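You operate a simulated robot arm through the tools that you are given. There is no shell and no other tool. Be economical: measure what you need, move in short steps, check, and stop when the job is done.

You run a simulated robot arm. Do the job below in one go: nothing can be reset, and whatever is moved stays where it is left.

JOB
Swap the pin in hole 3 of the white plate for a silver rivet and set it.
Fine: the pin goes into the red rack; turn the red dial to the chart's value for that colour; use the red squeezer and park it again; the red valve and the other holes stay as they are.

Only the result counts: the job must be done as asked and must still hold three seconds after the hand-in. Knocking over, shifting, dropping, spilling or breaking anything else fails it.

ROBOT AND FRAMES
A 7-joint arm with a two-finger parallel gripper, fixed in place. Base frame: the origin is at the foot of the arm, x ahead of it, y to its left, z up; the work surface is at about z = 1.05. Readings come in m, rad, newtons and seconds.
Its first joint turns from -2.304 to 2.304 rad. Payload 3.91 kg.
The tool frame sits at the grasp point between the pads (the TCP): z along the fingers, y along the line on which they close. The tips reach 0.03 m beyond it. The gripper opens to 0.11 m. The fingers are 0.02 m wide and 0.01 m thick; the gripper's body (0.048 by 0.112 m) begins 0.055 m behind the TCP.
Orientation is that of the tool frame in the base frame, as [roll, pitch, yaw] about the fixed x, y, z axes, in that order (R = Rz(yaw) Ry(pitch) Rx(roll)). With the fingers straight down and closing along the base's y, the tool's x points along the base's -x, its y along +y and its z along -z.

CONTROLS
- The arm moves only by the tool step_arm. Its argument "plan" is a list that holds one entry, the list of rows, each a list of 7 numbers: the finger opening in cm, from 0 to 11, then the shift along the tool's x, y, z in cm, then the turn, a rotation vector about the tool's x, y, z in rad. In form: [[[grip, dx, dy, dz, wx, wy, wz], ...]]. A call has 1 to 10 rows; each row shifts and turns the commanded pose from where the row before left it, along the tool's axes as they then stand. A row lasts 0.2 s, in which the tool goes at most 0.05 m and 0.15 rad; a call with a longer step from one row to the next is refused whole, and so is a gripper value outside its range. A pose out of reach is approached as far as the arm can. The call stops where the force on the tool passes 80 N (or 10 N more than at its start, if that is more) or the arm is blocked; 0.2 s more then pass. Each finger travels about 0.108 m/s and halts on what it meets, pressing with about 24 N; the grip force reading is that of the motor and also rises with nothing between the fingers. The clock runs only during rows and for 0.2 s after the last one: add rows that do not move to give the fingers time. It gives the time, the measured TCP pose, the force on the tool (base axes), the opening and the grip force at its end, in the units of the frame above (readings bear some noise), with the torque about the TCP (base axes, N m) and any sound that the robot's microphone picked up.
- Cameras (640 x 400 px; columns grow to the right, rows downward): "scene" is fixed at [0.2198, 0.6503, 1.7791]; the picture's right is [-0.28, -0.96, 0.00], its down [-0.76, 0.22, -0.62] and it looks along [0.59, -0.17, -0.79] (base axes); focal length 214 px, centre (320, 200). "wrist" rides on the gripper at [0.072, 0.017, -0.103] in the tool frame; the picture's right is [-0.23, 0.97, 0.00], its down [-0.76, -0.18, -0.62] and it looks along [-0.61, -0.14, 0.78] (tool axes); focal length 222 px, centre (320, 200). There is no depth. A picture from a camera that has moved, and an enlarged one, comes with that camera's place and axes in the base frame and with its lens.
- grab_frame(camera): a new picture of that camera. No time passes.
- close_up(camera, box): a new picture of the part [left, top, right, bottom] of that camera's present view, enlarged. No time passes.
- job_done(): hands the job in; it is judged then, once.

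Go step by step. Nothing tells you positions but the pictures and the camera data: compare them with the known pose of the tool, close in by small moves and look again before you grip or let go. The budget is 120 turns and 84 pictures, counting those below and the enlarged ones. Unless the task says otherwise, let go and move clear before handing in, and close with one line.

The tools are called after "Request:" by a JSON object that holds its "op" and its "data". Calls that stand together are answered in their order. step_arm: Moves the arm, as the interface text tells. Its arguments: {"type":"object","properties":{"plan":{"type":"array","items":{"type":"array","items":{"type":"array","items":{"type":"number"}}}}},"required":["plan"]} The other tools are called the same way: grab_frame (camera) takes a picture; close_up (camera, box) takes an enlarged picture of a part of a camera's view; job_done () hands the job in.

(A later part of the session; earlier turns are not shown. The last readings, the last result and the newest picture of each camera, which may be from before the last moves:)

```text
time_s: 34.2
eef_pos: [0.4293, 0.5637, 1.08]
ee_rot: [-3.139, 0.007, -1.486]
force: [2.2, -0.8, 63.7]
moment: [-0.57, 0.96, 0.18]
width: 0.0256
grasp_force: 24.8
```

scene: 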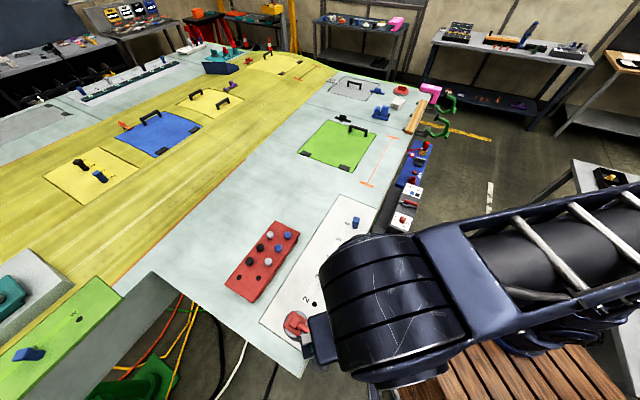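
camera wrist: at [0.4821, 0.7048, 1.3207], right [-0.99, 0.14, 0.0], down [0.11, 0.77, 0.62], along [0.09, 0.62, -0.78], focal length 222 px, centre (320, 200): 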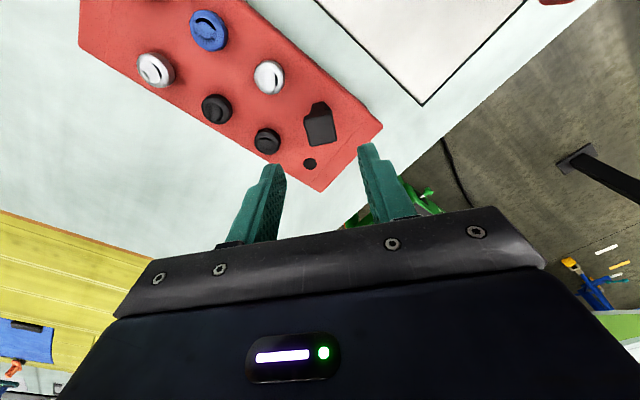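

It's bottomed out. I'll relieve the load, release and rise to inspect.

Request:
{"op": "step_arm", "data": {"plan": [[[1, 0, 0, -0.35, 0, 0, 0], [1, 0, 0, 0, 0, 0, 0], [5, 0, 0, 0, 0, 0, 0], [5, 0, 0, 0, 0, 0, 0], [5, 0, 0, -2, 0, 0, 0], [5, 0, 0, -4, 0, 0, 0], [5, 0, 0, -4, 0, 0, 0], [5, 0, 0, -4, 0, 0, 0], [5, 0, 0, 0, 0, 0, 0]]]}}

Request:
{"op": "close_up", "data": {"camera": "wrist", "box": [220, 20, 420, 170]}}

```text
time_s: 36.2
eef_pos: [0.4296, 0.564, 1.2214]
ee_rot: [-3.141, 0.0, -1.484]
force: [-0.2, 0.1, -0.3]
moment: [0.02, -0.01, -0.03]
width: 0.0499
grasp_force: 0.0
```

```text
2.67 times, centred on (320, 95) of wrist
camera zoom: at [0.4197, 0.49, 1.3231], right [-0.99, 0.14, 0.0], down [0.11, 0.77, 0.62], along [0.09, 0.62, -0.78], focal length 592 px, centre (320, 480)
```

zoom: 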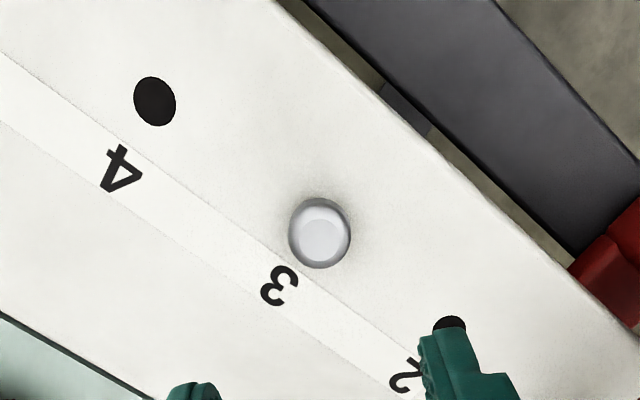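

The rivet is seated flush in hole 3. Now the dial: I place it near (0.606, 0.165, 0.995), so I'll fly above it for a close look.

Request:
{"op": "step_arm", "data": {"plan": [[[5, 4.126, -1.396, 0, 0, 0, 0], [5, 4.126, -1.396, 0, 0, 0, 0], [5, 4.126, -1.396, 0, 0, 0, 0], [5, 4.126, -1.396, 0, 0, 0, 0], [5, 4.126, -1.396, 0, 0, 0, 0], [5, 4.126, -1.396, 0, 0, 0, 0], [5, 4.126, -1.396, 0, 0, 0, 0], [5, 4.126, -1.396, 0, 0, 0, 0], [5, 4.126, -1.396, 0, 0, 0, 0], [5, 4.126, -1.396, 0, 0, 0, 0]]]}}

Request:
{"op": "grab_frame", "data": {"camera": "wrist"}}

```text
time_s: 38.4
eef_pos: [0.605, 0.1651, 1.2197]
ee_rot: [3.14, 0.0, -1.485]
force: [0.7, 0.5, -0.3]
moment: [-0.06, 0.01, -0.01]
width: 0.05
grasp_force: 0.2
```

```text
39 pictures are left
camera wrist: at [0.5938, 0.0909, 1.3227], right [-0.99, 0.14, 0.0], down [0.11, 0.77, 0.62], along [0.09, 0.62, -0.78], focal length 222 px, centre (320, 200)
```

wrist: 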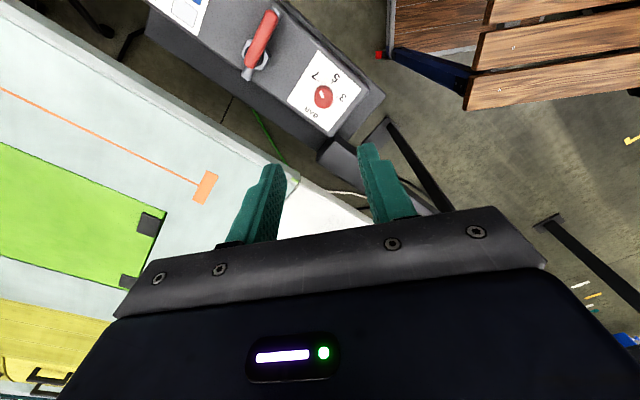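

Request:
{"op": "close_up", "data": {"camera": "wrist", "box": [280, 50, 370, 140]}}

Request:
{"op": "close_up", "data": {"camera": "scene", "box": [380, 190, 430, 240]}}

```text
4.44 times, centred on (325, 95) of wrist
camera zoom: at [0.5938, 0.0909, 1.3227], right [-0.99, 0.14, 0.0], down [0.11, 0.77, 0.62], along [0.09, 0.62, -0.78], focal length 987 px, centre (298, 667)
```

zoom: 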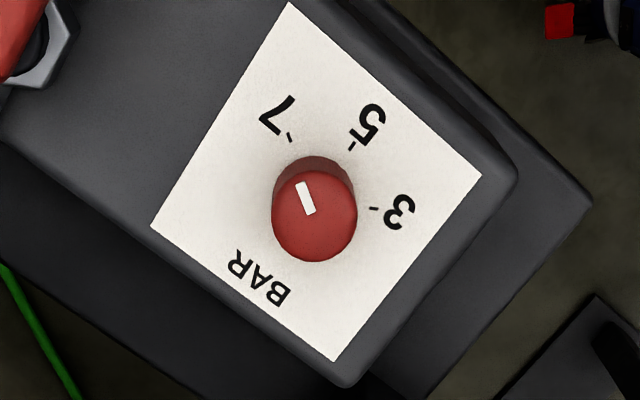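

```text
8.00 times, centred on (405, 215) of scene
camera zoom: at [0.2198, 0.6503, 1.7791], right [-0.28, -0.96, 0.0], down [-0.76, 0.22, -0.62], along [0.59, -0.17, -0.79], focal length 1716 px, centre (-360, 80)
```

zoom: 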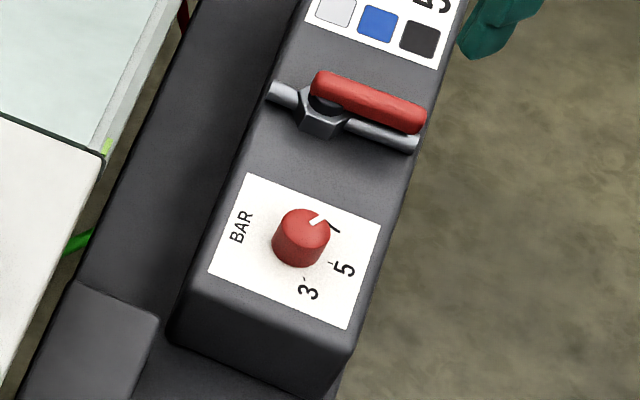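

The dial faces up: pointer at 7, and 3 is about 120° clockwise (seen from above). I'll centre at about (0.600, 0.174) and descend to just above.

Request:
{"op": "step_arm", "data": {"plan": [[[5, -0.94, 0.42, 3, 0, 0, 0], [5, 0, 0, 4, 0, 0, 0], [5, 0, 0, 4, 0, 0, 0], [5, 0, 0, 4, 0, 0, 0], [5, 0, 0, 0, 0, 0, 0]]]}}

Request:
{"op": "close_up", "data": {"camera": "wrist", "box": [240, 60, 400, 210]}}

Request:
{"op": "close_up", "data": {"camera": "scene", "box": [370, 160, 450, 260]}}

```text
time_s: 39.6
eef_pos: [0.599, 0.1732, 1.0698]
ee_rot: [-3.142, 0.001, -1.485]
force: [0.0, 0.4, -0.3]
moment: [0.0, -0.02, 0.0]
width: 0.0506
grasp_force: 0.1
```

```text
2.67 times, centred on (320, 135) of wrist
camera zoom: at [0.5889, 0.0996, 1.1719], right [-0.99, 0.14, 0.0], down [0.11, 0.77, 0.62], along [0.09, 0.62, -0.78], focal length 592 px, centre (320, 373)
```

zoom: 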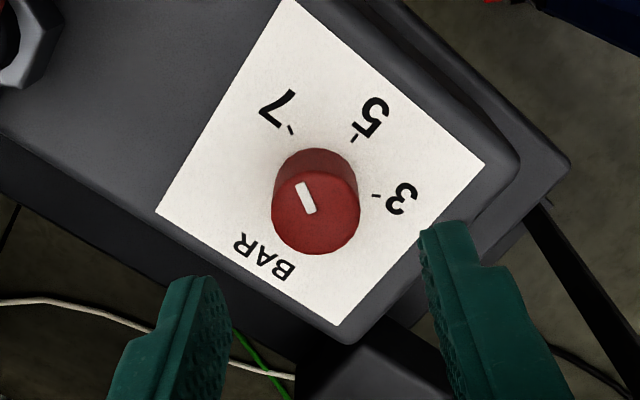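

```text
4.00 times, centred on (410, 210) of scene
camera zoom: at [0.2198, 0.6503, 1.7791], right [-0.28, -0.96, 0.0], down [-0.76, 0.22, -0.62], along [0.59, -0.17, -0.79], focal length 858 px, centre (-40, 160)
```

zoom: 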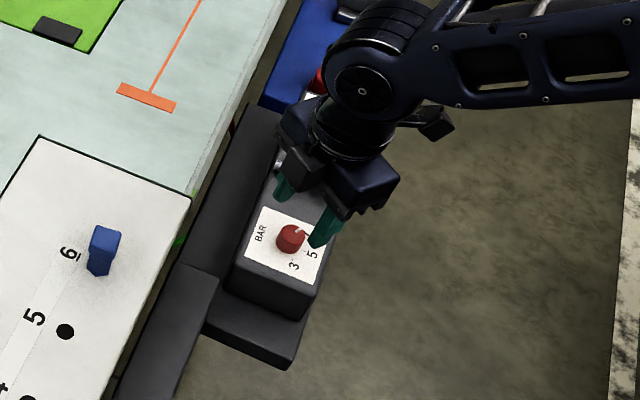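

I'll nudge onto the knob centre and lower so the tips overlap its sides, watching the force.

Request:
{"op": "step_arm", "data": {"plan": [[[5, -0.22, -0.15, 2, 0, 0, 0], [5, 0, 0, 2, 0, 0, 0], [5, 0, 0, 1.6, 0, 0, 0], [5, 0, 0, 0, 0, 0, 0]]]}}

Request:
{"op": "close_up", "data": {"camera": "wrist", "box": [240, 60, 400, 210]}}

```text
time_s: 40.5
eef_pos: [0.6023, 0.1762, 1.0211]
ee_rot: [-3.132, 0.003, -1.486]
force: [-8.3, -8.0, 28.5]
moment: [-0.49, 1.25, 0.23]
width: 0.0542
grasp_force: 4.0
stopped in row 4: the force on the tool passed its limit at 100 N (the readings are from after the stop); the commanded pose is now the measured one
```

```text
2.67 times, centred on (320, 135) of wrist
camera zoom: at [0.5913, 0.1021, 1.1238], right [-0.99, 0.14, -0.01], down [0.11, 0.77, 0.63], along [0.1, 0.62, -0.78], focal length 592 px, centre (320, 373)
```

zoom: 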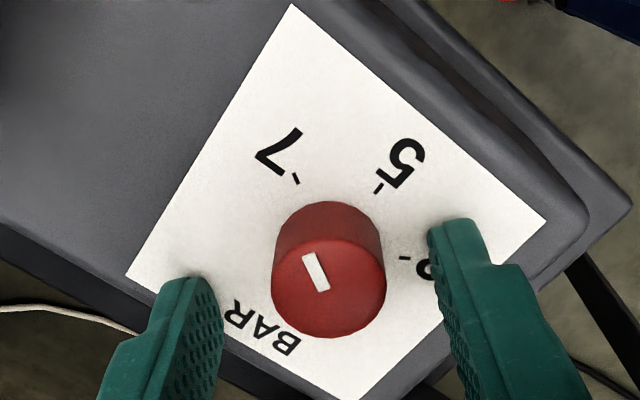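

The tips touched the console face (face ≈ z 0.990), so the knob centre works out to about (0.5995, 0.1695). I'll rise 5 mm, recentre and look.

Request:
{"op": "step_arm", "data": {"plan": [[[5, 0, 0, -0.6, 0, 0, 0], [5, 0.64, 0.32, 0, 0, 0, 0], [5, 0, 0, 0.1, 0, 0, 0]]]}}

Request:
{"op": "close_up", "data": {"camera": "wrist", "box": [240, 60, 400, 210]}}

```text
time_s: 41.3
eef_pos: [0.6, 0.1702, 1.0259]
ee_rot: [-3.133, 0.002, -1.488]
force: [-0.3, 0.3, -0.2]
moment: [-0.01, 0.01, -0.01]
width: 0.0501
grasp_force: 0.1
```

```text
2.67 times, centred on (320, 135) of wrist
camera zoom: at [0.5894, 0.0958, 1.1274], right [-0.99, 0.14, -0.01], down [0.11, 0.77, 0.63], along [0.1, 0.62, -0.78], focal length 592 px, centre (320, 373)
```

zoom: 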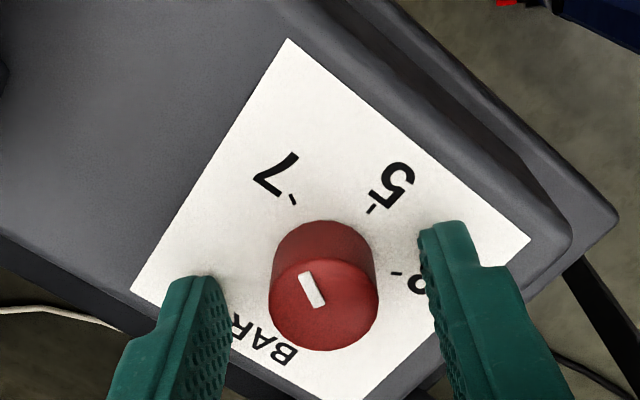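

Now centred. I'll close on the knob.

Request:
{"op": "step_arm", "data": {"plan": [[[4, 0, 0, 0.2, 0, 0, 0], [3, 0, 0, 0, 0, 0, 0], [1.5, 0, 0, 0, 0, 0, 0], [1.5, 0, 0, 0, 0, 0, 0]]]}}

```text
time_s: 42.3
eef_pos: [0.5999, 0.1693, 1.0232]
ee_rot: [-3.135, 0.002, -1.485]
force: [-17.4, -0.1, -0.7]
moment: [-0.13, 0.6, -0.01]
width: 0.0256
grasp_force: 45.6
```

Gripped with a slight −x load. I'll relieve it by 1 mm and turn about 57° clockwise first.

Request:
{"op": "step_arm", "data": {"plan": [[[1.5, 0, 0.1, 0, 0, 0, 0], [1.5, 0, 0, 0, 0, 0, 0.1], [1.5, 0, 0, 0, 0, 0, 0.1], [1.5, 0, 0, 0, 0, 0, 0.1], [1.5, 0, 0, 0, 0, 0, 0.15], [1.5, 0, 0, 0, 0, 0, 0.15], [1.5, 0, 0, 0, 0, 0, 0.15], [1.5, 0, 0, 0, 0, 0, 0.15], [1.5, 0, 0, 0, 0, 0, 0.1], [1.5, 0, 0, 0, 0, 0, 0]]]}}

Request:
{"op": "close_up", "data": {"camera": "scene", "box": [380, 190, 430, 240]}}

```text
time_s: 44.5
eef_pos: [0.6003, 0.1685, 1.0218]
ee_rot: [-3.137, 0.01, -2.489]
force: [5.3, -5.1, -15.7]
moment: [-0.22, -0.18, -0.01]
width: 0.0256
grasp_force: 44.8
```

```text
8.00 times, centred on (405, 215) of scene
camera zoom: at [0.2198, 0.6503, 1.7791], right [-0.28, -0.96, 0.0], down [-0.76, 0.22, -0.62], along [0.59, -0.17, -0.79], focal length 1716 px, centre (-360, 80)
```

zoom: 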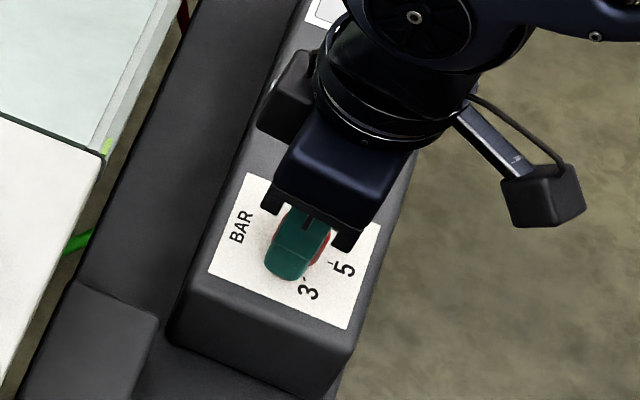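

The turn seems to follow. I'll continue the remaining ~63°, then view the pointer.

Request:
{"op": "step_arm", "data": {"plan": [[[1.5, 0, 0, 0, 0, 0, 0.15], [1.5, 0, 0, 0, 0, 0, 0.15], [1.5, 0, 0, 0, 0, 0, 0.15], [1.5, 0, 0, 0, 0, 0, 0.15], [1.5, 0, 0, 0, 0, 0, 0.15], [1.5, 0, 0, 0, 0, 0, 0.15], [1.5, 0, 0, 0, 0, 0, 0.15], [1.5, 0, 0, 0, 0, 0, 0], [1.5, 0, 0, 0, 0, 0, 0]]]}}

Request:
{"op": "close_up", "data": {"camera": "wrist", "box": [240, 60, 400, 210]}}

```text
time_s: 46.5
eef_pos: [0.6015, 0.1692, 1.0233]
ee_rot: [3.137, 0.008, 2.746]
force: [10.2, -26.3, -10.8]
moment: [-0.87, -0.43, -0.01]
width: 0.0251
grasp_force: 45.0
```

```text
2.67 times, centred on (320, 135) of wrist
camera zoom: at [0.5394, 0.2121, 1.1253], right [0.58, 0.81, 0.01], down [0.63, -0.46, 0.63], along [0.51, -0.36, -0.78], focal length 592 px, centre (320, 373)
```

zoom: 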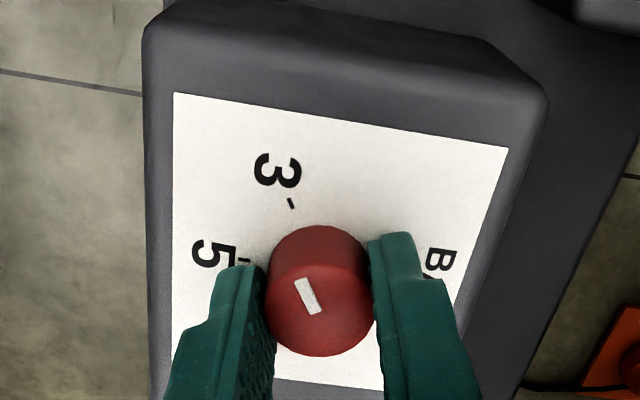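

The pointer now lies almost on 3, perhaps 2° short. I'll turn 0.04 rad more, release, rise and check.

Request:
{"op": "step_arm", "data": {"plan": [[[1.5, 0, 0, 0, 0, 0, 0.04], [1.5, 0, 0, 0, 0, 0, 0], [5, 0, 0, 0, 0, 0, 0], [5, 0, 0, 0, 0, 0, 0], [5, 0, 0, -2, 0, 0, 0], [5, 0, 0, -4, 0, 0, 0], [5, 0, 0, -4, 0, 0, 0], [5, 0, 0, -4, 0, 0, 0], [5, 0, 0, 0, 0, 0, 0]]]}}

Request:
{"op": "close_up", "data": {"camera": "wrist", "box": [270, 50, 370, 130]}}

Request:
{"op": "close_up", "data": {"camera": "scene", "box": [380, 190, 430, 240]}}

```text
time_s: 48.5
eef_pos: [0.5996, 0.1687, 1.1639]
ee_rot: [3.137, 0.007, 2.709]
force: [0.7, 0.5, -0.5]
moment: [-0.02, 0.01, -0.01]
width: 0.0502
grasp_force: 0.1
```

```text
5.00 times, centred on (320, 90) of wrist
camera zoom: at [0.5403, 0.215, 1.2657], right [0.62, 0.79, 0.01], down [0.61, -0.48, 0.63], along [0.5, -0.38, -0.78], focal length 1111 px, centre (320, 750)
```

zoom: 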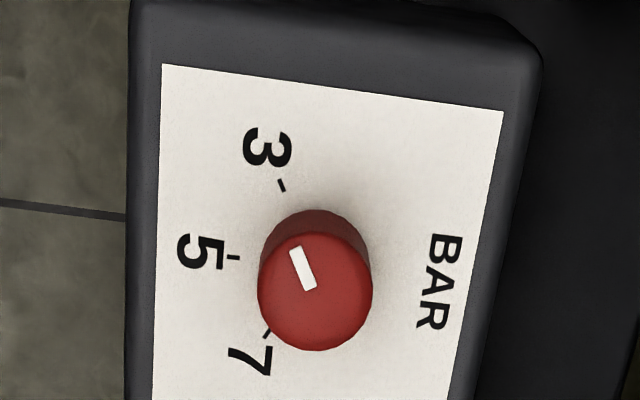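

```text
8.00 times, centred on (405, 215) of scene
camera zoom: at [0.2198, 0.6503, 1.7791], right [-0.28, -0.96, 0.0], down [-0.76, 0.22, -0.62], along [0.59, -0.17, -0.79], focal length 1716 px, centre (-360, 80)
```

zoom: 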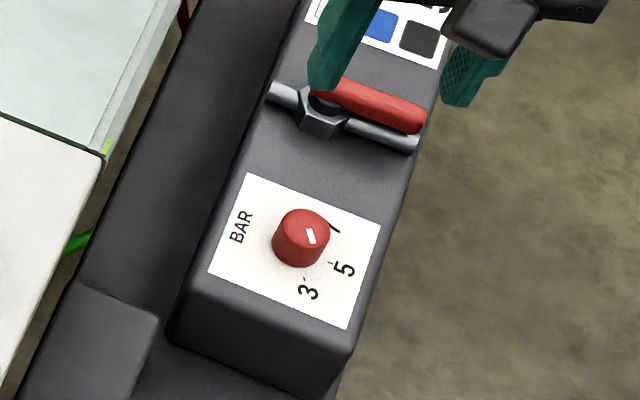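

The wrist view says near 3 but the scene view hints the pointer may be short. I'll zoom tighter on the knob from both cameras.

Request:
{"op": "close_up", "data": {"camera": "wrist", "box": [305, 80, 345, 105]}}

Request:
{"op": "close_up", "data": {"camera": "scene", "box": [392, 206, 412, 230]}}

```text
16.00 times, centred on (325, 92) of wrist
camera zoom: at [0.5403, 0.215, 1.2657], right [0.62, 0.79, 0.01], down [0.61, -0.48, 0.63], along [0.5, -0.38, -0.78], focal length 3554 px, centre (240, 1920)
```

zoom: 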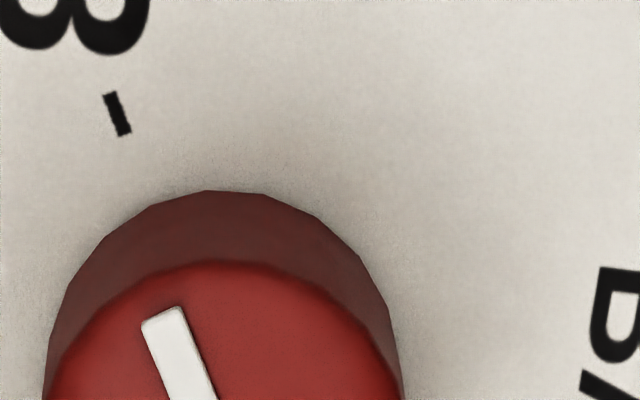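

```text
16.00 times, centred on (402, 218) of scene
camera zoom: at [0.2198, 0.6503, 1.7791], right [-0.28, -0.96, 0.0], down [-0.76, 0.22, -0.62], along [0.59, -0.17, -0.79], focal length 3432 px, centre (-992, -88)
```

zoom: 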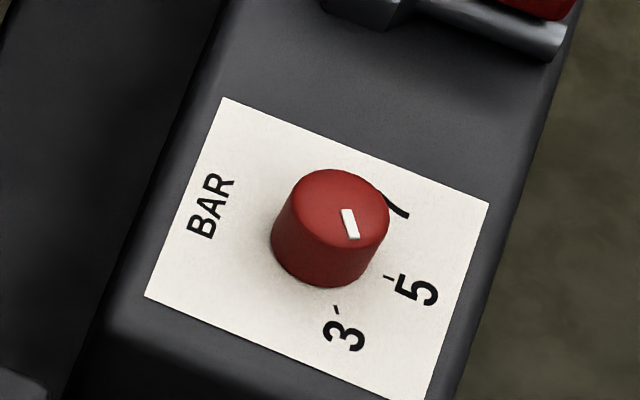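

Both views now put the pointer at 163–164°, matching the 3 tick. Next I'll fly to above the squeezer's handle and yaw so the fingers close along the rail direction.

Request:
{"op": "step_arm", "data": {"plan": [[[5, 0, 0, -4, 0, 0, 0], [5, 4.3, 1.65, -1.2, 0, 0, 0], [5, 4.3, 1.65, -1.2, 0, 0, 0], [5, 4.3, 1.65, -1.2, 0, 0, 0], [5, 4.3, 1.65, -1.2, 0, 0, 0], [5, 4.3, 1.65, -1.2, 0, 0, 0], [5, 4.3, 1.65, -1.2, 0, 0, 0], [5, 4.3, 1.65, -1.2, 0, 0, 0], [5, 4.3, 1.65, -1.2, 0, 0, 0], [5, 4.3, 1.65, 0, 0, 0, 0]]]}}

Request:
{"op": "step_arm", "data": {"plan": [[[5, 4.3, 1.65, 0, 0, 0, 0], [5, 4.3, 1.65, 0, 0, 0, -0.1], [5, 0, 0, 0, 0, 0, -0.14], [5, 0, 0, 0, 0, 0, -0.14], [5, 0, 0, 0, 0, 0, -0.14], [5, 0, 0, 0, 0, 0, -0.14], [5, 0, 0, 0, 0, 0, -0.14], [5, 0, 0, 0, 0, 0, -0.14], [5, 0, 0, 0, 0, 0, -0.14], [5, 0, 0, 0, 0, 0, -0.14]]]}}

Request:
{"op": "grab_frame", "data": {"camera": "wrist"}}

```text
time_s: 50.7
eef_pos: [0.3087, 0.4675, 1.2981]
ee_rot: [3.134, 0.006, 2.707]
force: [1.4, 0.7, 0.7]
moment: [0.04, 0.02, -0.05]
width: 0.0501
grasp_force: 0.1
```

```text
time_s: 52.9
eef_pos: [0.2437, 0.5325, 1.2965]
ee_rot: [-3.137, 0.009, -2.354]
force: [-0.7, 0.5, -0.2]
moment: [0.01, 0.05, 0.01]
width: 0.0502
grasp_force: 0.1
```

```text
26 pictures are left
camera wrist: at [0.1805, 0.4931, 1.3987], right [-0.53, 0.85, 0.0], down [0.66, 0.41, 0.63], along [0.54, 0.33, -0.78], focal length 222 px, centre (320, 200)
```

wrist: 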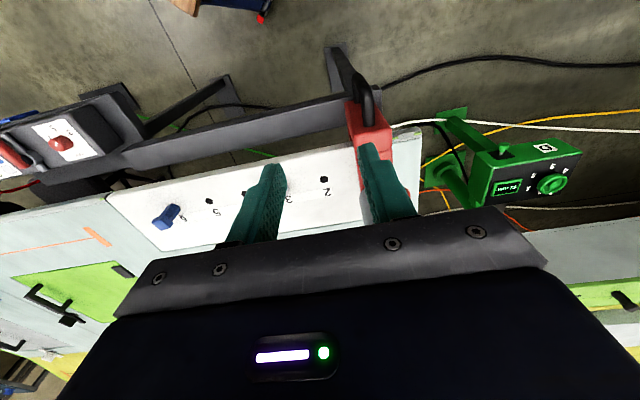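

Request:
{"op": "close_up", "data": {"camera": "wrist", "box": [320, 60, 420, 220]}}

```text
2.50 times, centred on (370, 140) of wrist
camera zoom: at [0.1805, 0.4931, 1.3987], right [-0.53, 0.85, 0.0], down [0.66, 0.41, 0.63], along [0.54, 0.33, -0.78], focal length 555 px, centre (195, 350)
```

zoom: 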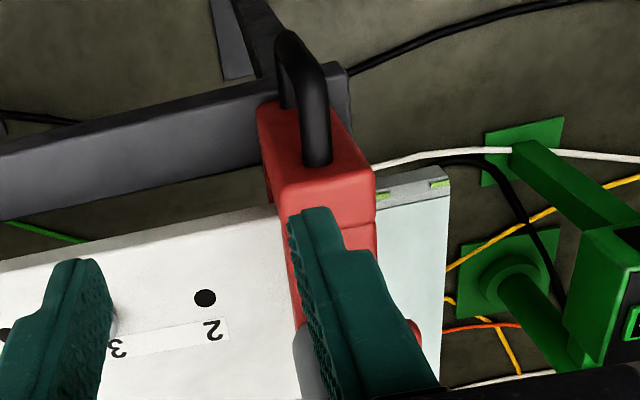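

The handle's top rod runs outward from about (0.239, 0.606) to (0.203, 0.570) at z ≈ 1.09. I'll hover over its outer end, well clear of the paddle, and check.

Request:
{"op": "step_arm", "data": {"plan": [[[5, -0.13, 2.8, 0, 0, 0, 0], [5, 0, 2.73, 0, 0, 0, 0], [5, 0, 0, 4, 0, 0, 0], [5, 0, 0, 4, 0, 0, 0], [5, 0, 0, 4, 0, 0, 0], [5, 0, 0, 2.6, 0, 0, 0], [5, 0, 0, 0, 0, 0, 0]]]}}

Request:
{"op": "close_up", "data": {"camera": "wrist", "box": [220, 60, 420, 220]}}

Request:
{"op": "close_up", "data": {"camera": "scene", "box": [250, 240, 410, 400]}}

```text
time_s: 54.5
eef_pos: [0.2079, 0.5727, 1.1511]
ee_rot: [-3.137, 0.008, -2.356]
force: [0.0, -0.4, -0.9]
moment: [-0.03, 0.02, -0.01]
width: 0.0502
grasp_force: 0.0
```

```text
2.50 times, centred on (320, 140) of wrist
camera zoom: at [0.1434, 0.5332, 1.2532], right [-0.53, 0.85, 0.0], down [0.66, 0.41, 0.63], along [0.54, 0.33, -0.78], focal length 555 px, centre (320, 350)
```

zoom: 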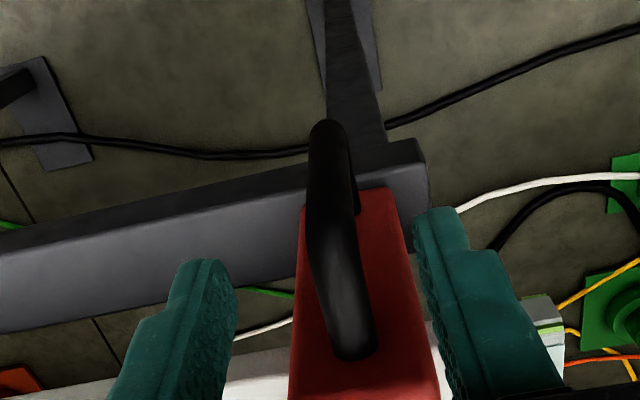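

```text
2.50 times, centred on (330, 320) of scene
camera zoom: at [0.2198, 0.6503, 1.7791], right [-0.28, -0.96, 0.0], down [-0.76, 0.22, -0.62], along [0.59, -0.17, -0.79], focal length 536 px, centre (295, -100)
```

zoom: 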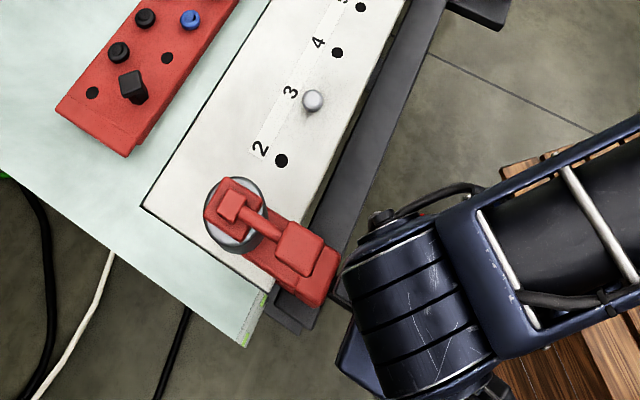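

The rod lies between the fingers. I'll shift 4 mm inboard, descend to z ≈ 1.087 and close on it.

Request:
{"op": "step_arm", "data": {"plan": [[[5, -0.4, 0, 1.6, 0, 0, 0], [5, 0, 0, 1.6, 0, 0, 0], [5, 0, 0, 1.6, 0, 0, 0], [5, 0, 0, 1.6, 0, 0, 0], [5, 0, 0, 0, 0, 0, 0], [2.5, 0, 0, 0, 0, 0, 0], [1, 0, 0, 0, 0, 0, 0], [1, 0, 0, 0, 0, 0, 0]]]}}

Request:
{"op": "close_up", "data": {"camera": "wrist", "box": [220, 60, 420, 220]}}

```text
time_s: 56.3
eef_pos: [0.2112, 0.5759, 1.086]
ee_rot: [-3.137, 0.008, -2.356]
force: [-6.2, 5.2, -6.9]
moment: [1.96, 0.54, -0.29]
width: 0.016
grasp_force: 45.1
```

```text
2.50 times, centred on (320, 140) of wrist
camera zoom: at [0.1469, 0.5361, 1.1888], right [-0.53, 0.85, 0.0], down [0.66, 0.41, 0.63], along [0.54, 0.33, -0.78], focal length 555 px, centre (320, 350)
```

zoom: 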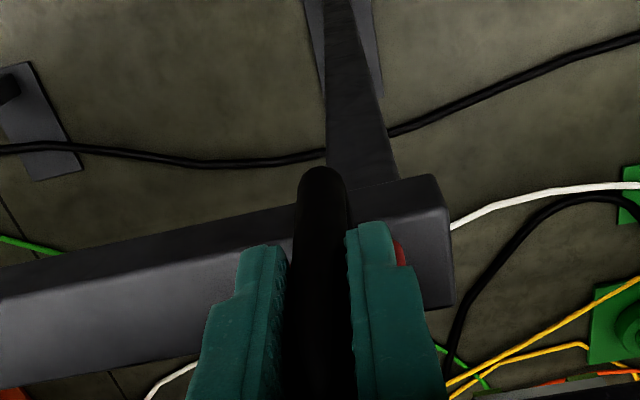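

The handle is gripped (16 mm). I'll test-slide 3 cm along the rail toward hole 3.

Request:
{"op": "step_arm", "data": {"plan": [[[1, 0, -0.5, 0, 0, 0, 0], [1, 0, -0.5, 0, 0, 0, 0], [1, 0, -1, 0, 0, 0, 0], [1, 0, -1, 0, 0, 0, 0], [1, 0, 0, 0, 0, 0, 0]]]}}

Request:
{"op": "close_up", "data": {"camera": "scene", "box": [250, 240, 410, 400]}}

```text
time_s: 57.5
eef_pos: [0.2334, 0.5532, 1.0867]
ee_rot: [-3.137, 0.007, -2.357]
force: [-9.7, -12.8, -4.2]
moment: [0.66, 1.58, -0.16]
width: 0.0161
grasp_force: 44.3
```

```text
2.50 times, centred on (330, 320) of scene
camera zoom: at [0.2198, 0.6503, 1.7791], right [-0.28, -0.96, 0.0], down [-0.76, 0.22, -0.62], along [0.59, -0.17, -0.79], focal length 536 px, centre (295, -100)
```

zoom: 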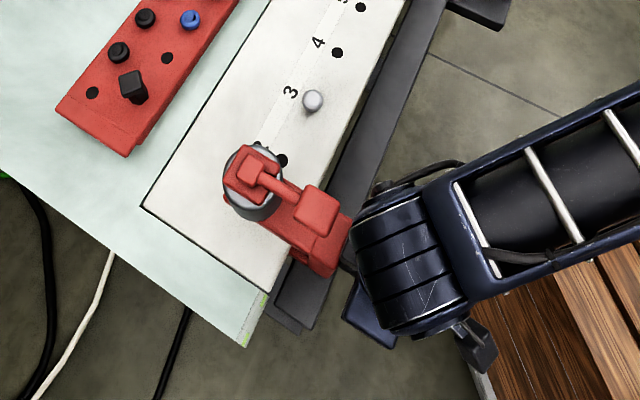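

It slides cleanly. I'll continue 12.5 cm and then check alignment over the rivet.

Request:
{"op": "step_arm", "data": {"plan": [[[1, 0, -1.4, 0, 0, 0, 0], [1, 0, -1.4, 0, 0, 0, 0], [1, 0, -1.4, 0, 0, 0, 0], [1, 0, -1.4, 0, 0, 0, 0], [1, 0, -1.4, 0, 0, 0, 0], [1, 0, -1.4, 0, 0, 0, 0], [1, 0, -1.4, 0, 0, 0, 0], [1, 0, -1.4, 0, 0, 0, 0], [1, 0, -1.3, 0, 0, 0, 0], [1, 0, 0, 0, 0, 0, 0]]]}}

Request:
{"op": "close_up", "data": {"camera": "scene", "box": [270, 200, 410, 340]}}

```text
time_s: 59.7
eef_pos: [0.322, 0.4651, 1.0866]
ee_rot: [-3.137, 0.01, -2.356]
force: [-5.3, -13.0, -2.7]
moment: [1.41, 0.69, -0.45]
width: 0.016
grasp_force: 44.8
```

```text
2.86 times, centred on (340, 270) of scene
camera zoom: at [0.2198, 0.6503, 1.7791], right [-0.28, -0.96, 0.0], down [-0.76, 0.22, -0.62], along [0.59, -0.17, -0.79], focal length 613 px, centre (263, 0)
```

zoom: 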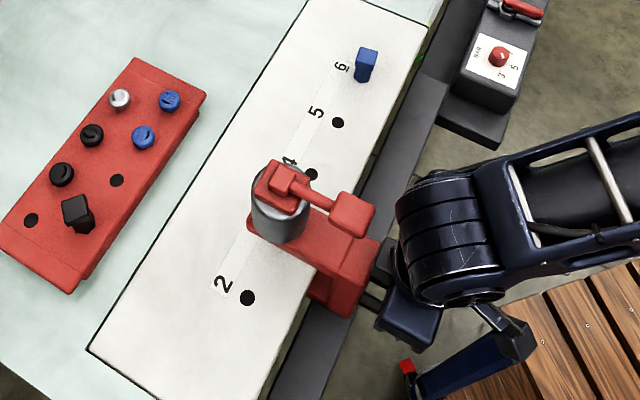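

Request:
{"op": "close_up", "data": {"camera": "scene", "box": [315, 230, 365, 280]}}

```text
8.00 times, centred on (340, 255) of scene
camera zoom: at [0.2198, 0.6503, 1.7791], right [-0.28, -0.96, 0.0], down [-0.76, 0.22, -0.62], along [0.59, -0.17, -0.79], focal length 1716 px, centre (160, -240)
```

zoom: 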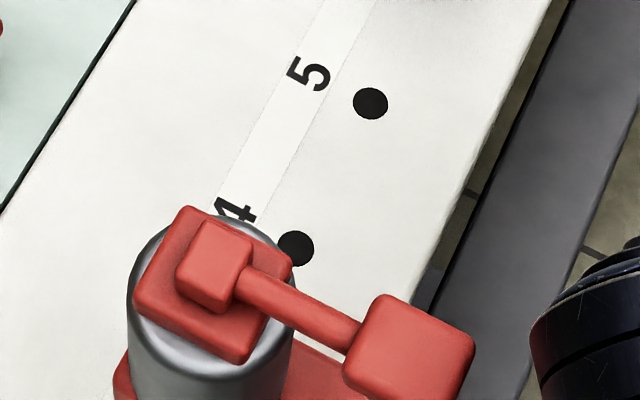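

Motion stereo puts the cylinder axis in the handle plane, about 7 mm short of the rivet. I'll slide the last 7 mm, then release the handle and rise.

Request:
{"op": "step_arm", "data": {"plan": [[[1, 0, -0.35, 0, 0, 0, 0], [1, 0, -0.35, 0, 0, 0, 0], [1, 0, 0, 0, 0, 0, 0]]]}}

```text
time_s: 60.5
eef_pos: [0.325, 0.4603, 1.0871]
ee_rot: [-3.138, 0.007, -2.357]
force: [-4.9, -9.3, -21.9]
moment: [1.72, 0.71, -0.31]
width: 0.0158
grasp_force: 45.0
```

Request:
{"op": "step_arm", "data": {"plan": [[[4, 0, 0, 0, 0, 0, 0], [4, 0, 0, 0, 0, 0, 0], [4, 0, 0, -2, 0, 0, 0], [4, 0, 0, -4, 0, 0, 0], [4, 0, 0, -4.5, 0, 0, 0], [4, 0, 0, -4.5, 0, 0, 0], [4, 4, 0, -2, 0, 0, 0], [4, 0, 0, 0, 0, 0, -0.15], [4, 0, 0, 0, 0, 0, -0.15], [4, 0, 0, 0, 0, 0, -0.15]]]}}

Request:
{"op": "step_arm", "data": {"plan": [[[4, 0, 0, 0, 0, 0, -0.15], [4, 0, 0, 0, 0, 0, -0.15], [4, 0, 0, 0, 0, 0, -0.15], [4, 0, 0, 0, 0, 0, -0.15], [4, 0, 0, 0, 0, 0, -0.15], [4, 0, 0, 0, 0, 0, -0.15], [4, 0, 0, 0, 0, 0, -0.15], [4, 2.4, -1.9, 0, 0, 0, -0.071], [4, 3.6, -2.8, 0, 0, 0, 0], [4, 3.6, -2.8, 0, 0, 0, 0]]]}}

Request:
{"op": "step_arm", "data": {"plan": [[[4, 3.6, -2.8, 0, 0, 0, 0], [4, 3.6, -2.8, 0, 0, 0, 0], [4, 3.6, -2.8, 0, 0, 0, 0], [4, 3.4, -2.8, 0, 0, 0, 0], [4, 0, 0, 2, 0, -0.15, 0], [4, 0, 0, 1, 0, -0.15, 0], [4, 0, 0, 0, 0, -0.15, 0], [4, 0, 0, 0, 0, -0.15, 0]]]}}

Request:
{"op": "close_up", "data": {"camera": "wrist", "box": [200, 40, 440, 230]}}

```text
time_s: 62.7
eef_pos: [0.2955, 0.4324, 1.257]
ee_rot: [-3.134, 0.007, -1.903]
force: [1.2, -0.6, -0.3]
moment: [0.0, 0.01, -0.02]
width: 0.0397
grasp_force: 0.2
```

```text
time_s: 64.9
eef_pos: [0.4146, 0.4149, 1.259]
ee_rot: [-3.133, -0.007, -0.783]
force: [-0.2, 0.1, 0.7]
moment: [-0.03, -0.05, 0.0]
width: 0.0399
grasp_force: 0.1
```

```text
time_s: 66.7
eef_pos: [0.5953, 0.3958, 1.2289]
ee_rot: [-3.131, 0.597, -0.779]
force: [-0.7, 0.4, 0.3]
moment: [-0.04, -0.04, -0.02]
width: 0.0402
grasp_force: 0.1
```

```text
2.11 times, centred on (320, 135) of wrist
camera zoom: at [0.6656, 0.3007, 1.2746], right [-0.82, -0.56, 0.12], down [-0.08, 0.32, 0.95], along [-0.56, 0.77, -0.3], focal length 468 px, centre (320, 337)
```

zoom: 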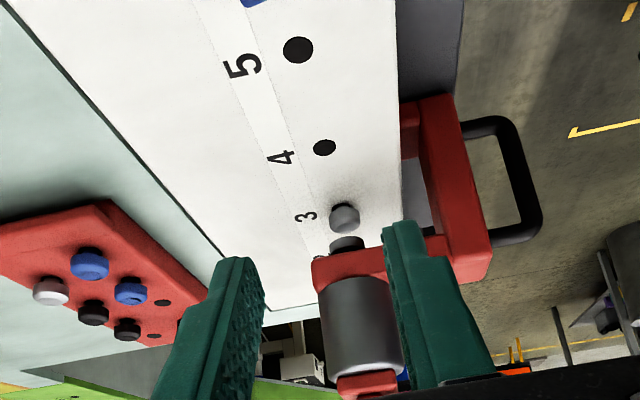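

In this view the punch sits straight over the rivet across the plate. I'll check the along-rail alignment from a second azimuth (looking +y).

Request:
{"op": "step_arm", "data": {"plan": [[[4, 0, 0, 0, 0, 0.15, 0], [4, 0, 0, 0, 0, 0.15, 0], [4, 0, 0, 0, 0, 0.15, 0], [4, 0, 0, 0, 0, 0.15, 0], [4, -1.7, 4.1, 0, 0, 0, 0], [4, -1.7, 4.1, 0, 0, 0, 0], [4, -1.7, 4.1, 0, 0, 0, 0], [4, -1.7, 4.1, 0, 0, 0, 0], [4, 0, 0, 0, 0, 0, 0.15], [4, 0, 0, 0, 0, 0, 0.15]]]}}

Request:
{"op": "step_arm", "data": {"plan": [[[4, 0, 0, 0, 0, 0, 0.15], [4, 0, 0, 0, 0, 0, 0.15], [4, 0, 0, 0, 0, 0, 0.15], [4, 0, 0, 0, 0, -0.15, 0], [4, 0, 0, 0, 0, -0.15, 0], [4, 0, 0, 0, 0, -0.15, 0], [4, 0, 0, 0, 0, -0.15, 0]]]}}

Request:
{"op": "close_up", "data": {"camera": "wrist", "box": [220, 60, 420, 220]}}

```text
time_s: 68.9
eef_pos: [0.4323, 0.3293, 1.2283]
ee_rot: [-3.134, -0.002, -1.087]
force: [0.5, -0.6, 1.2]
moment: [0.05, -0.01, 0.02]
width: 0.0398
grasp_force: 0.1
```

```text
time_s: 70.5
eef_pos: [0.4312, 0.3285, 1.2268]
ee_rot: [-3.131, 0.604, -1.529]
force: [-0.7, 0.5, 0.1]
moment: [0.02, -0.05, -0.01]
width: 0.04
grasp_force: 0.0
```

```text
2.50 times, centred on (320, 140) of wrist
camera zoom: at [0.4183, 0.2093, 1.2713], right [-0.98, 0.15, 0.12], down [0.16, 0.28, 0.95], along [0.11, 0.95, -0.3], focal length 555 px, centre (320, 350)
```

zoom: 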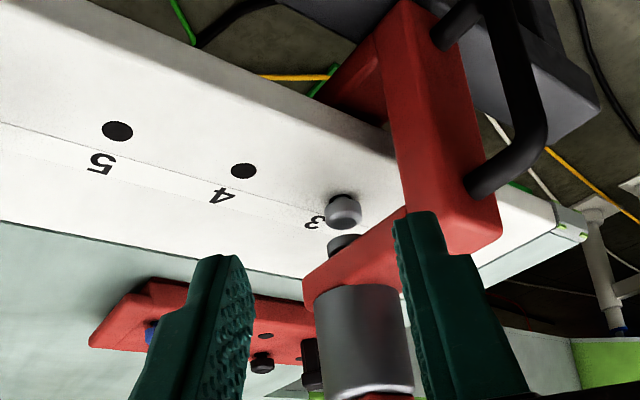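

The punch, cylinder and rivet line up vertically within about 1 mm. Next I'll untilt, rise, close the fingers and move above the press paddle near (0.381, 0.518).

Request:
{"op": "step_arm", "data": {"plan": [[[2, 0, 0, 0, 0, 0.15, 0], [0, 0, 0, 0, 0, 0.15, 0], [0, 0, 0, 0, 0, 0.15, 0], [0, 0, 0, 0, 0, 0.15, 0], [0, 0, 0, -5, 0, 0, 0], [0, 0, 0, -5, 0, 0, 0], [0, -4.8, 1.05, 0, 0, 0, 0], [0, -4.8, 1.05, 0, 0, 0, 0], [0, -4.8, 1.05, 0, 0, 0, 0], [0, -4.8, 1.05, 0, 0, 0, 0]]]}}

Request:
{"op": "close_up", "data": {"camera": "wrist", "box": [220, 40, 420, 200]}}

```text
time_s: 72.7
eef_pos: [0.3812, 0.5171, 1.3267]
ee_rot: [-3.132, 0.005, -1.538]
force: [-0.1, -1.4, 0.4]
moment: [0.07, 0.0, 0.02]
width: 0.0
grasp_force: 24.2
```

```text
2.50 times, centred on (320, 120) of wrist
camera zoom: at [0.3666, 0.4437, 1.4307], right [-0.98, 0.19, -0.01], down [0.15, 0.77, 0.63], along [0.13, 0.61, -0.78], focal length 555 px, centre (320, 400)
```

zoom: 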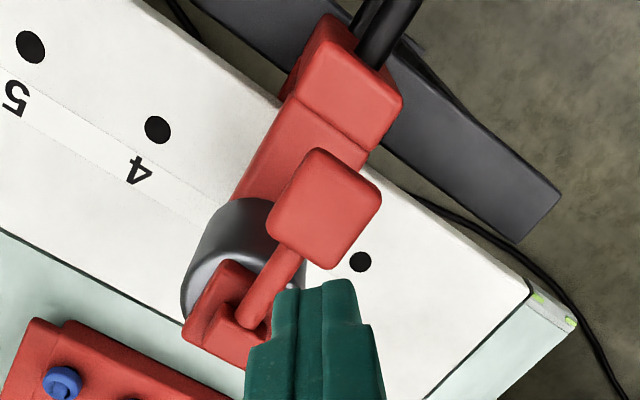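

The paddle is at about (0.383, 0.514, 1.225), under the closed fingertips. I'll press down in small steps and watch force and sound.

Request:
{"op": "step_arm", "data": {"plan": [[[0, 0.3, -0.15, 3, 0, 0, 0], [0, 0, 0, 3, 0, 0, 0], [0, 0, 0, 1, 0, 0, 0], [0, 0, 0, 0.7, 0, 0, 0], [0, 0, 0, 0.7, 0, 0, 0], [0, 0, 0, 0, 0, 0, 0]]]}}

Request:
{"op": "close_up", "data": {"camera": "wrist", "box": [220, 40, 420, 200]}}

```text
time_s: 74.1
eef_pos: [0.3839, 0.5148, 1.2451]
ee_rot: [-3.131, 0.004, -1.534]
force: [-3.5, -3.0, 15.4]
moment: [0.09, -0.04, -0.01]
width: 0.0
grasp_force: 23.4
```

```text
2.50 times, centred on (320, 120) of wrist
camera zoom: at [0.3687, 0.4416, 1.3469], right [-0.98, 0.19, -0.01], down [0.14, 0.77, 0.63], along [0.13, 0.61, -0.78], focal length 555 px, centre (320, 400)
```

zoom: 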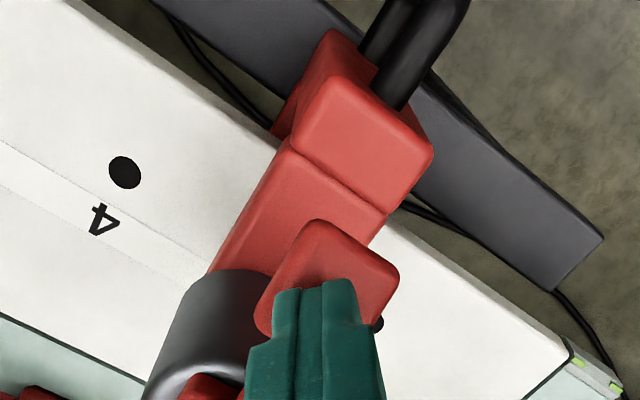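

In contact with the paddle at 15 N. I'll keep pressing in small steps.

Request:
{"op": "step_arm", "data": {"plan": [[[0, 0, 0, 0.5, 0, 0, 0], [0, 0, 0, 0.5, 0, 0, 0], [0, 0, 0, 0.5, 0, 0, 0], [0, 0, 0, 0.5, 0, 0, 0], [0, 0, 0, 0.5, 0, 0, 0], [0, 0, 0, 0.5, 0, 0, 0]]]}}

```text
time_s: 74.7
eef_pos: [0.3835, 0.5144, 1.2438]
ee_rot: [-3.126, 0.013, -1.535]
force: [-12.3, -21.8, 31.8]
moment: [-0.37, 0.05, -0.13]
width: 0.0001
grasp_force: 24.0
stopped in row 2: the force on the tool passed its limit at 90 N (the readings are from after the stop); the commanded pose is now the measured one
```

The paddle gave no downward travel and stopped at 90 N, with no sound. I'll back off a little and look at the lever mechanism more closely.

Request:
{"op": "step_arm", "data": {"plan": [[[0, 0, 0, -1, 0, 0, 0], [0, 0, 0, -4, 0, 0, 0], [0, 4, 0, -4, 0, 0, 0], [0, 4, 0, 0, 0, 0, 0]]]}}

Request:
{"op": "close_up", "data": {"camera": "scene", "box": [315, 225, 375, 275]}}

Request:
{"op": "close_up", "data": {"camera": "wrist", "box": [240, 90, 400, 215]}}

```text
refused: row 3 steps farther than a row can; nothing moved
```

```text
8.00 times, centred on (345, 250) of scene
camera zoom: at [0.2198, 0.6503, 1.7791], right [-0.28, -0.96, 0.0], down [-0.76, 0.22, -0.62], along [0.59, -0.17, -0.79], focal length 1716 px, centre (120, -200)
```

zoom: 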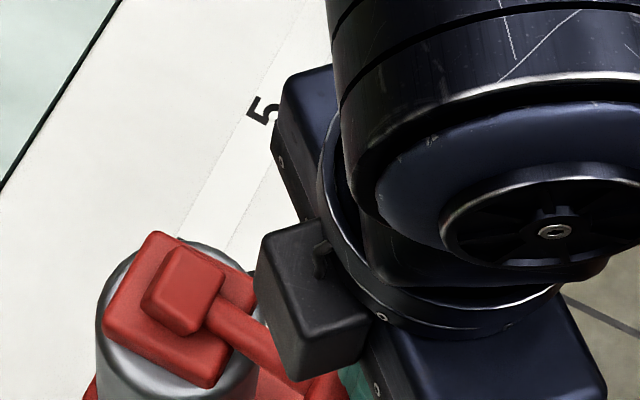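

```text
3.20 times, centred on (320, 152) of wrist
camera zoom: at [0.3673, 0.4406, 1.3451], right [-0.98, 0.19, -0.01], down [0.14, 0.76, 0.64], along [0.13, 0.62, -0.77], focal length 711 px, centre (320, 352)
```

zoom: 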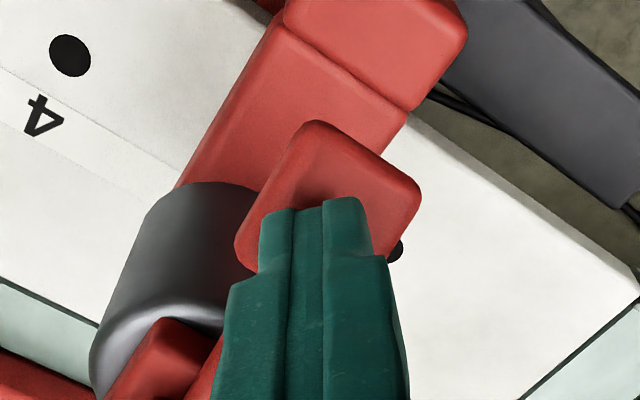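

The scene view suggests the lever has pivoted down onto its stop. I'll hold it there for a second, then release and look.

Request:
{"op": "step_arm", "data": {"plan": [[[0, 0, 0, 0.2, 0, 0, 0], [0, 0, 0, 0, 0, 0, 0], [0, 0, 0, 0, 0, 0, 0], [0, 0, 0, 0, 0, 0, 0], [0, 0, 0, 0, 0, 0, 0]]]}}

Request:
{"op": "step_arm", "data": {"plan": [[[0, 0, 0, -1, 0, 0, 0], [0, 0, 0, -4, 0, 0, 0], [0, 0, 0, -4, 0, 0, 0], [0, 4, 0, 0, 0, 0, 0], [0, 4, 0, 0, 0, 0, 0], [0, 4, 0, 0, 0, 0, 0]]]}}

Request:
{"op": "close_up", "data": {"camera": "scene", "box": [315, 230, 365, 280]}}

```text
time_s: 75.9
eef_pos: [0.383, 0.5149, 1.2418]
ee_rot: [-3.122, 0.016, -1.535]
force: [-15.1, -15.6, 76.1]
moment: [0.27, -0.25, -0.01]
width: 0.0001
grasp_force: 24.1
```

```text
time_s: 77.3
eef_pos: [0.3893, 0.3942, 1.3259]
ee_rot: [-3.124, 0.012, -1.536]
force: [1.0, 0.6, -0.6]
moment: [-0.05, 0.03, 0.0]
width: 0.0
grasp_force: 24.1
```

```text
8.00 times, centred on (340, 255) of scene
camera zoom: at [0.2198, 0.6503, 1.7791], right [-0.28, -0.96, 0.0], down [-0.76, 0.22, -0.62], along [0.59, -0.17, -0.79], focal length 1716 px, centre (160, -240)
```

zoom: 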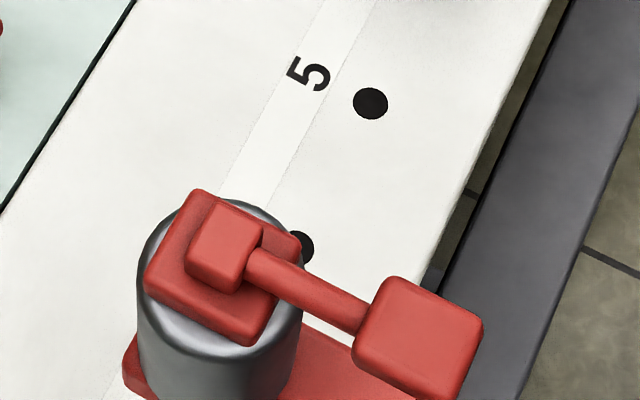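

The lever sprang back, so it does have a stroke. I'll return to the side viewpoint to see whether the rivet has changed.

Request:
{"op": "step_arm", "data": {"plan": [[[0, 3.35, -2, 0, 0, 0, 0], [0, 3.35, -2, 0, 0, 0, 0], [0, 0, 0, 4, 0, 0, 0], [0, 0, 0, 3, 0, 0, 0], [0, 0, 0, 3, 0, 0, 0], [0, 0, 0, 0, 0, -0.15, 0], [0, 0, 0, 0, 0, -0.15, 0], [0, 0, 0, 0, 0, -0.15, 0], [0, 0, 0, 0, 0, -0.15, 0]]]}}

Request:
{"op": "close_up", "data": {"camera": "wrist", "box": [290, 110, 370, 170]}}

```text
time_s: 79.3
eef_pos: [0.4324, 0.3309, 1.2276]
ee_rot: [-3.12, 0.613, -1.524]
force: [0.8, 0.0, 1.0]
moment: [-0.03, -0.03, 0.01]
width: 0.0002
grasp_force: 24.2
```

```text
6.67 times, centred on (330, 140) of wrist
camera zoom: at [0.4183, 0.2118, 1.2695], right [-0.98, 0.15, 0.11], down [0.15, 0.27, 0.95], along [0.11, 0.95, -0.29], focal length 1481 px, centre (253, 600)
```

zoom: 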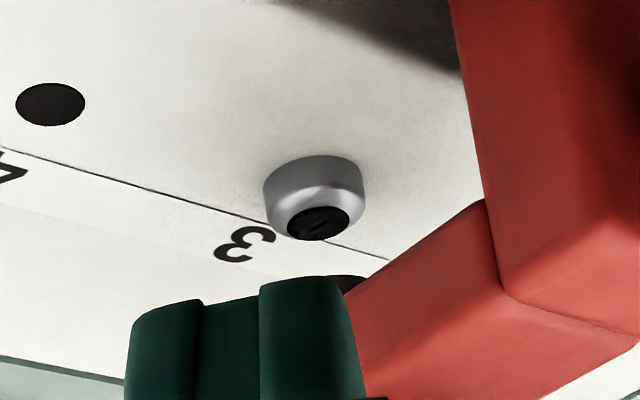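

The rivet head looks shorter than before, but I want a like-for-like comparison with the pre-press picture, so I'll take the same crop.

Request:
{"op": "close_up", "data": {"camera": "wrist", "box": [220, 60, 420, 220]}}

```text
2.50 times, centred on (320, 140) of wrist
camera zoom: at [0.4183, 0.2118, 1.2695], right [-0.98, 0.15, 0.11], down [0.15, 0.27, 0.95], along [0.11, 0.95, -0.29], focal length 555 px, centre (320, 350)
```

zoom: 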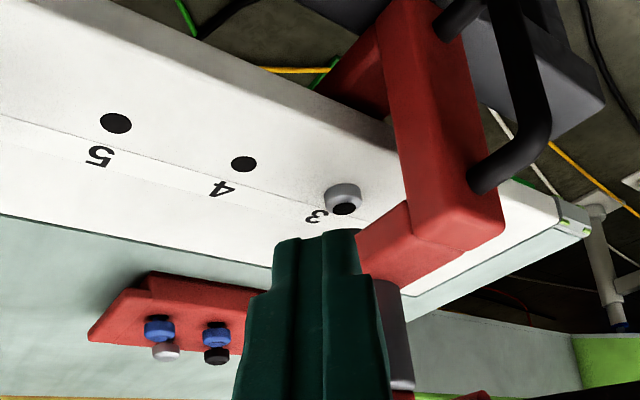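

Compared with before, the head sits about 5 mm lower and flush, and the gap to the punch has grown, so the rivet is set. Now I'll go back to the handle to park the squeezer.

Request:
{"op": "step_arm", "data": {"plan": [[[5, 0, 0, 0, 0, 0.1226, 0], [5, 0, 0, 0, 0, 0.1226, 0], [5, 0, 0, 0, 0, 0.1226, 0], [5, 0, 0, 0, 0, 0.1226, 0], [5, 0, 0, 0, 0, 0.1226, 0], [5, 0, 0, -1.3, -0.02, 0, 0], [5, 0, 0, -1.3, 0, 0, 0.145], [5, 0, 0, -1.3, 0, 0, 0.145], [5, 0, 0, -1.3, 0, 0, 0.145], [5, 0, 0, -1.3, 0, 0, 0.145]]]}}

Request:
{"op": "step_arm", "data": {"plan": [[[5, 0, 0, 0, 0, 0, 0.145], [5, 0, 0, 0, 0, 0, 0.1], [5, 0, 0, 0, 0, 0, 0]]]}}

```text
time_s: 81.5
eef_pos: [0.4321, 0.3305, 1.2924]
ee_rot: [3.14, -0.002, -2.117]
force: [0.7, 0.5, -0.8]
moment: [0.0, 0.01, 0.01]
width: 0.0502
grasp_force: 0.1
```

```text
time_s: 82.3
eef_pos: [0.4309, 0.3321, 1.2927]
ee_rot: [3.14, -0.004, -2.363]
force: [-0.2, 0.2, -0.2]
moment: [0.0, 0.0, -0.02]
width: 0.05
grasp_force: 0.1
```

Request:
{"op": "step_arm", "data": {"plan": [[[5, -0.39, 4.14, 0, 0, 0, -0.007], [5, -0.39, 4.14, 0, 0, 0, 0], [5, -0.39, 4.14, 0, 0, 0, 0], [5, -0.39, 4.13, 0, 0, 0, 0], [5, 0, 0, 4, 0, 0, 0], [5, 0, 0, 4, 0, 0, 0], [5, 0, 0, 4, 0, 0, 0], [5, 0, 0, 0, 0, 0, 0]]]}}

Request:
{"op": "close_up", "data": {"camera": "wrist", "box": [220, 60, 420, 220]}}

```text
time_s: 84.1
eef_pos: [0.3247, 0.4594, 1.1745]
ee_rot: [3.139, -0.004, -2.355]
force: [-0.2, 0.0, -0.1]
moment: [-0.01, 0.02, -0.01]
width: 0.0501
grasp_force: 0.1
```

```text
2.50 times, centred on (320, 140) of wrist
camera zoom: at [0.2621, 0.42, 1.2757], right [-0.53, 0.85, 0.0], down [0.67, 0.41, 0.62], along [0.53, 0.33, -0.78], focal length 555 px, centre (320, 350)
```

zoom: 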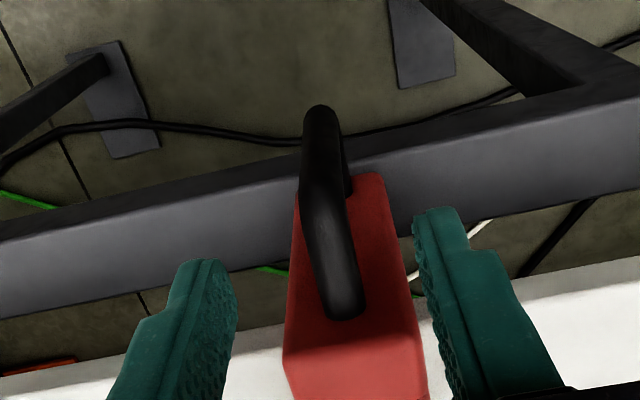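

The handle lies centred between the fingers. I'll descend and grip it.

Request:
{"op": "step_arm", "data": {"plan": [[[5, 0, 0, 3, 0, 0, 0], [5, 0, 0, 3, 0, 0, 0], [5, 0, 0, 2.7, 0, 0, 0], [5, 0, 0, 0, 0, 0, 0], [2.5, 0, 0, 0, 0, 0, 0], [1, 0, 0, 0, 0, 0, 0], [1, 0, 0, 0, 0, 0, 0]]]}}

Request:
{"op": "step_arm", "data": {"plan": [[[1, 0, 0.6, 0, 0, 0, 0], [1, 0, 1.7, 0, 0, 0, 0], [1, 0, 1.8, 0, 0, 0, 0], [1, 0, 1.8, 0, 0, 0, 0], [1, 0, 1.8, 0, 0, 0, 0], [1, 0, 1.8, 0, 0, 0, 0], [1, 0, 1.8, 0, 0, 0, 0], [1, 0, 1.8, 0, 0, 0, 0], [1, 0, 1.8, 0, 0, 0, 0], [1, 0, 0, 0, 0, 0, 0]]]}}

```text
time_s: 85.7
eef_pos: [0.3244, 0.4597, 1.0866]
ee_rot: [3.141, -0.001, -2.355]
force: [-1.0, 1.9, -5.6]
moment: [0.2, -1.5, 0.11]
width: 0.0156
grasp_force: 45.3
```

```text
time_s: 87.9
eef_pos: [0.2183, 0.5631, 1.0861]
ee_rot: [3.14, -0.004, -2.352]
force: [-1.1, 1.2, -8.9]
moment: [-0.42, -0.66, 0.24]
width: 0.0159
grasp_force: 45.0
```

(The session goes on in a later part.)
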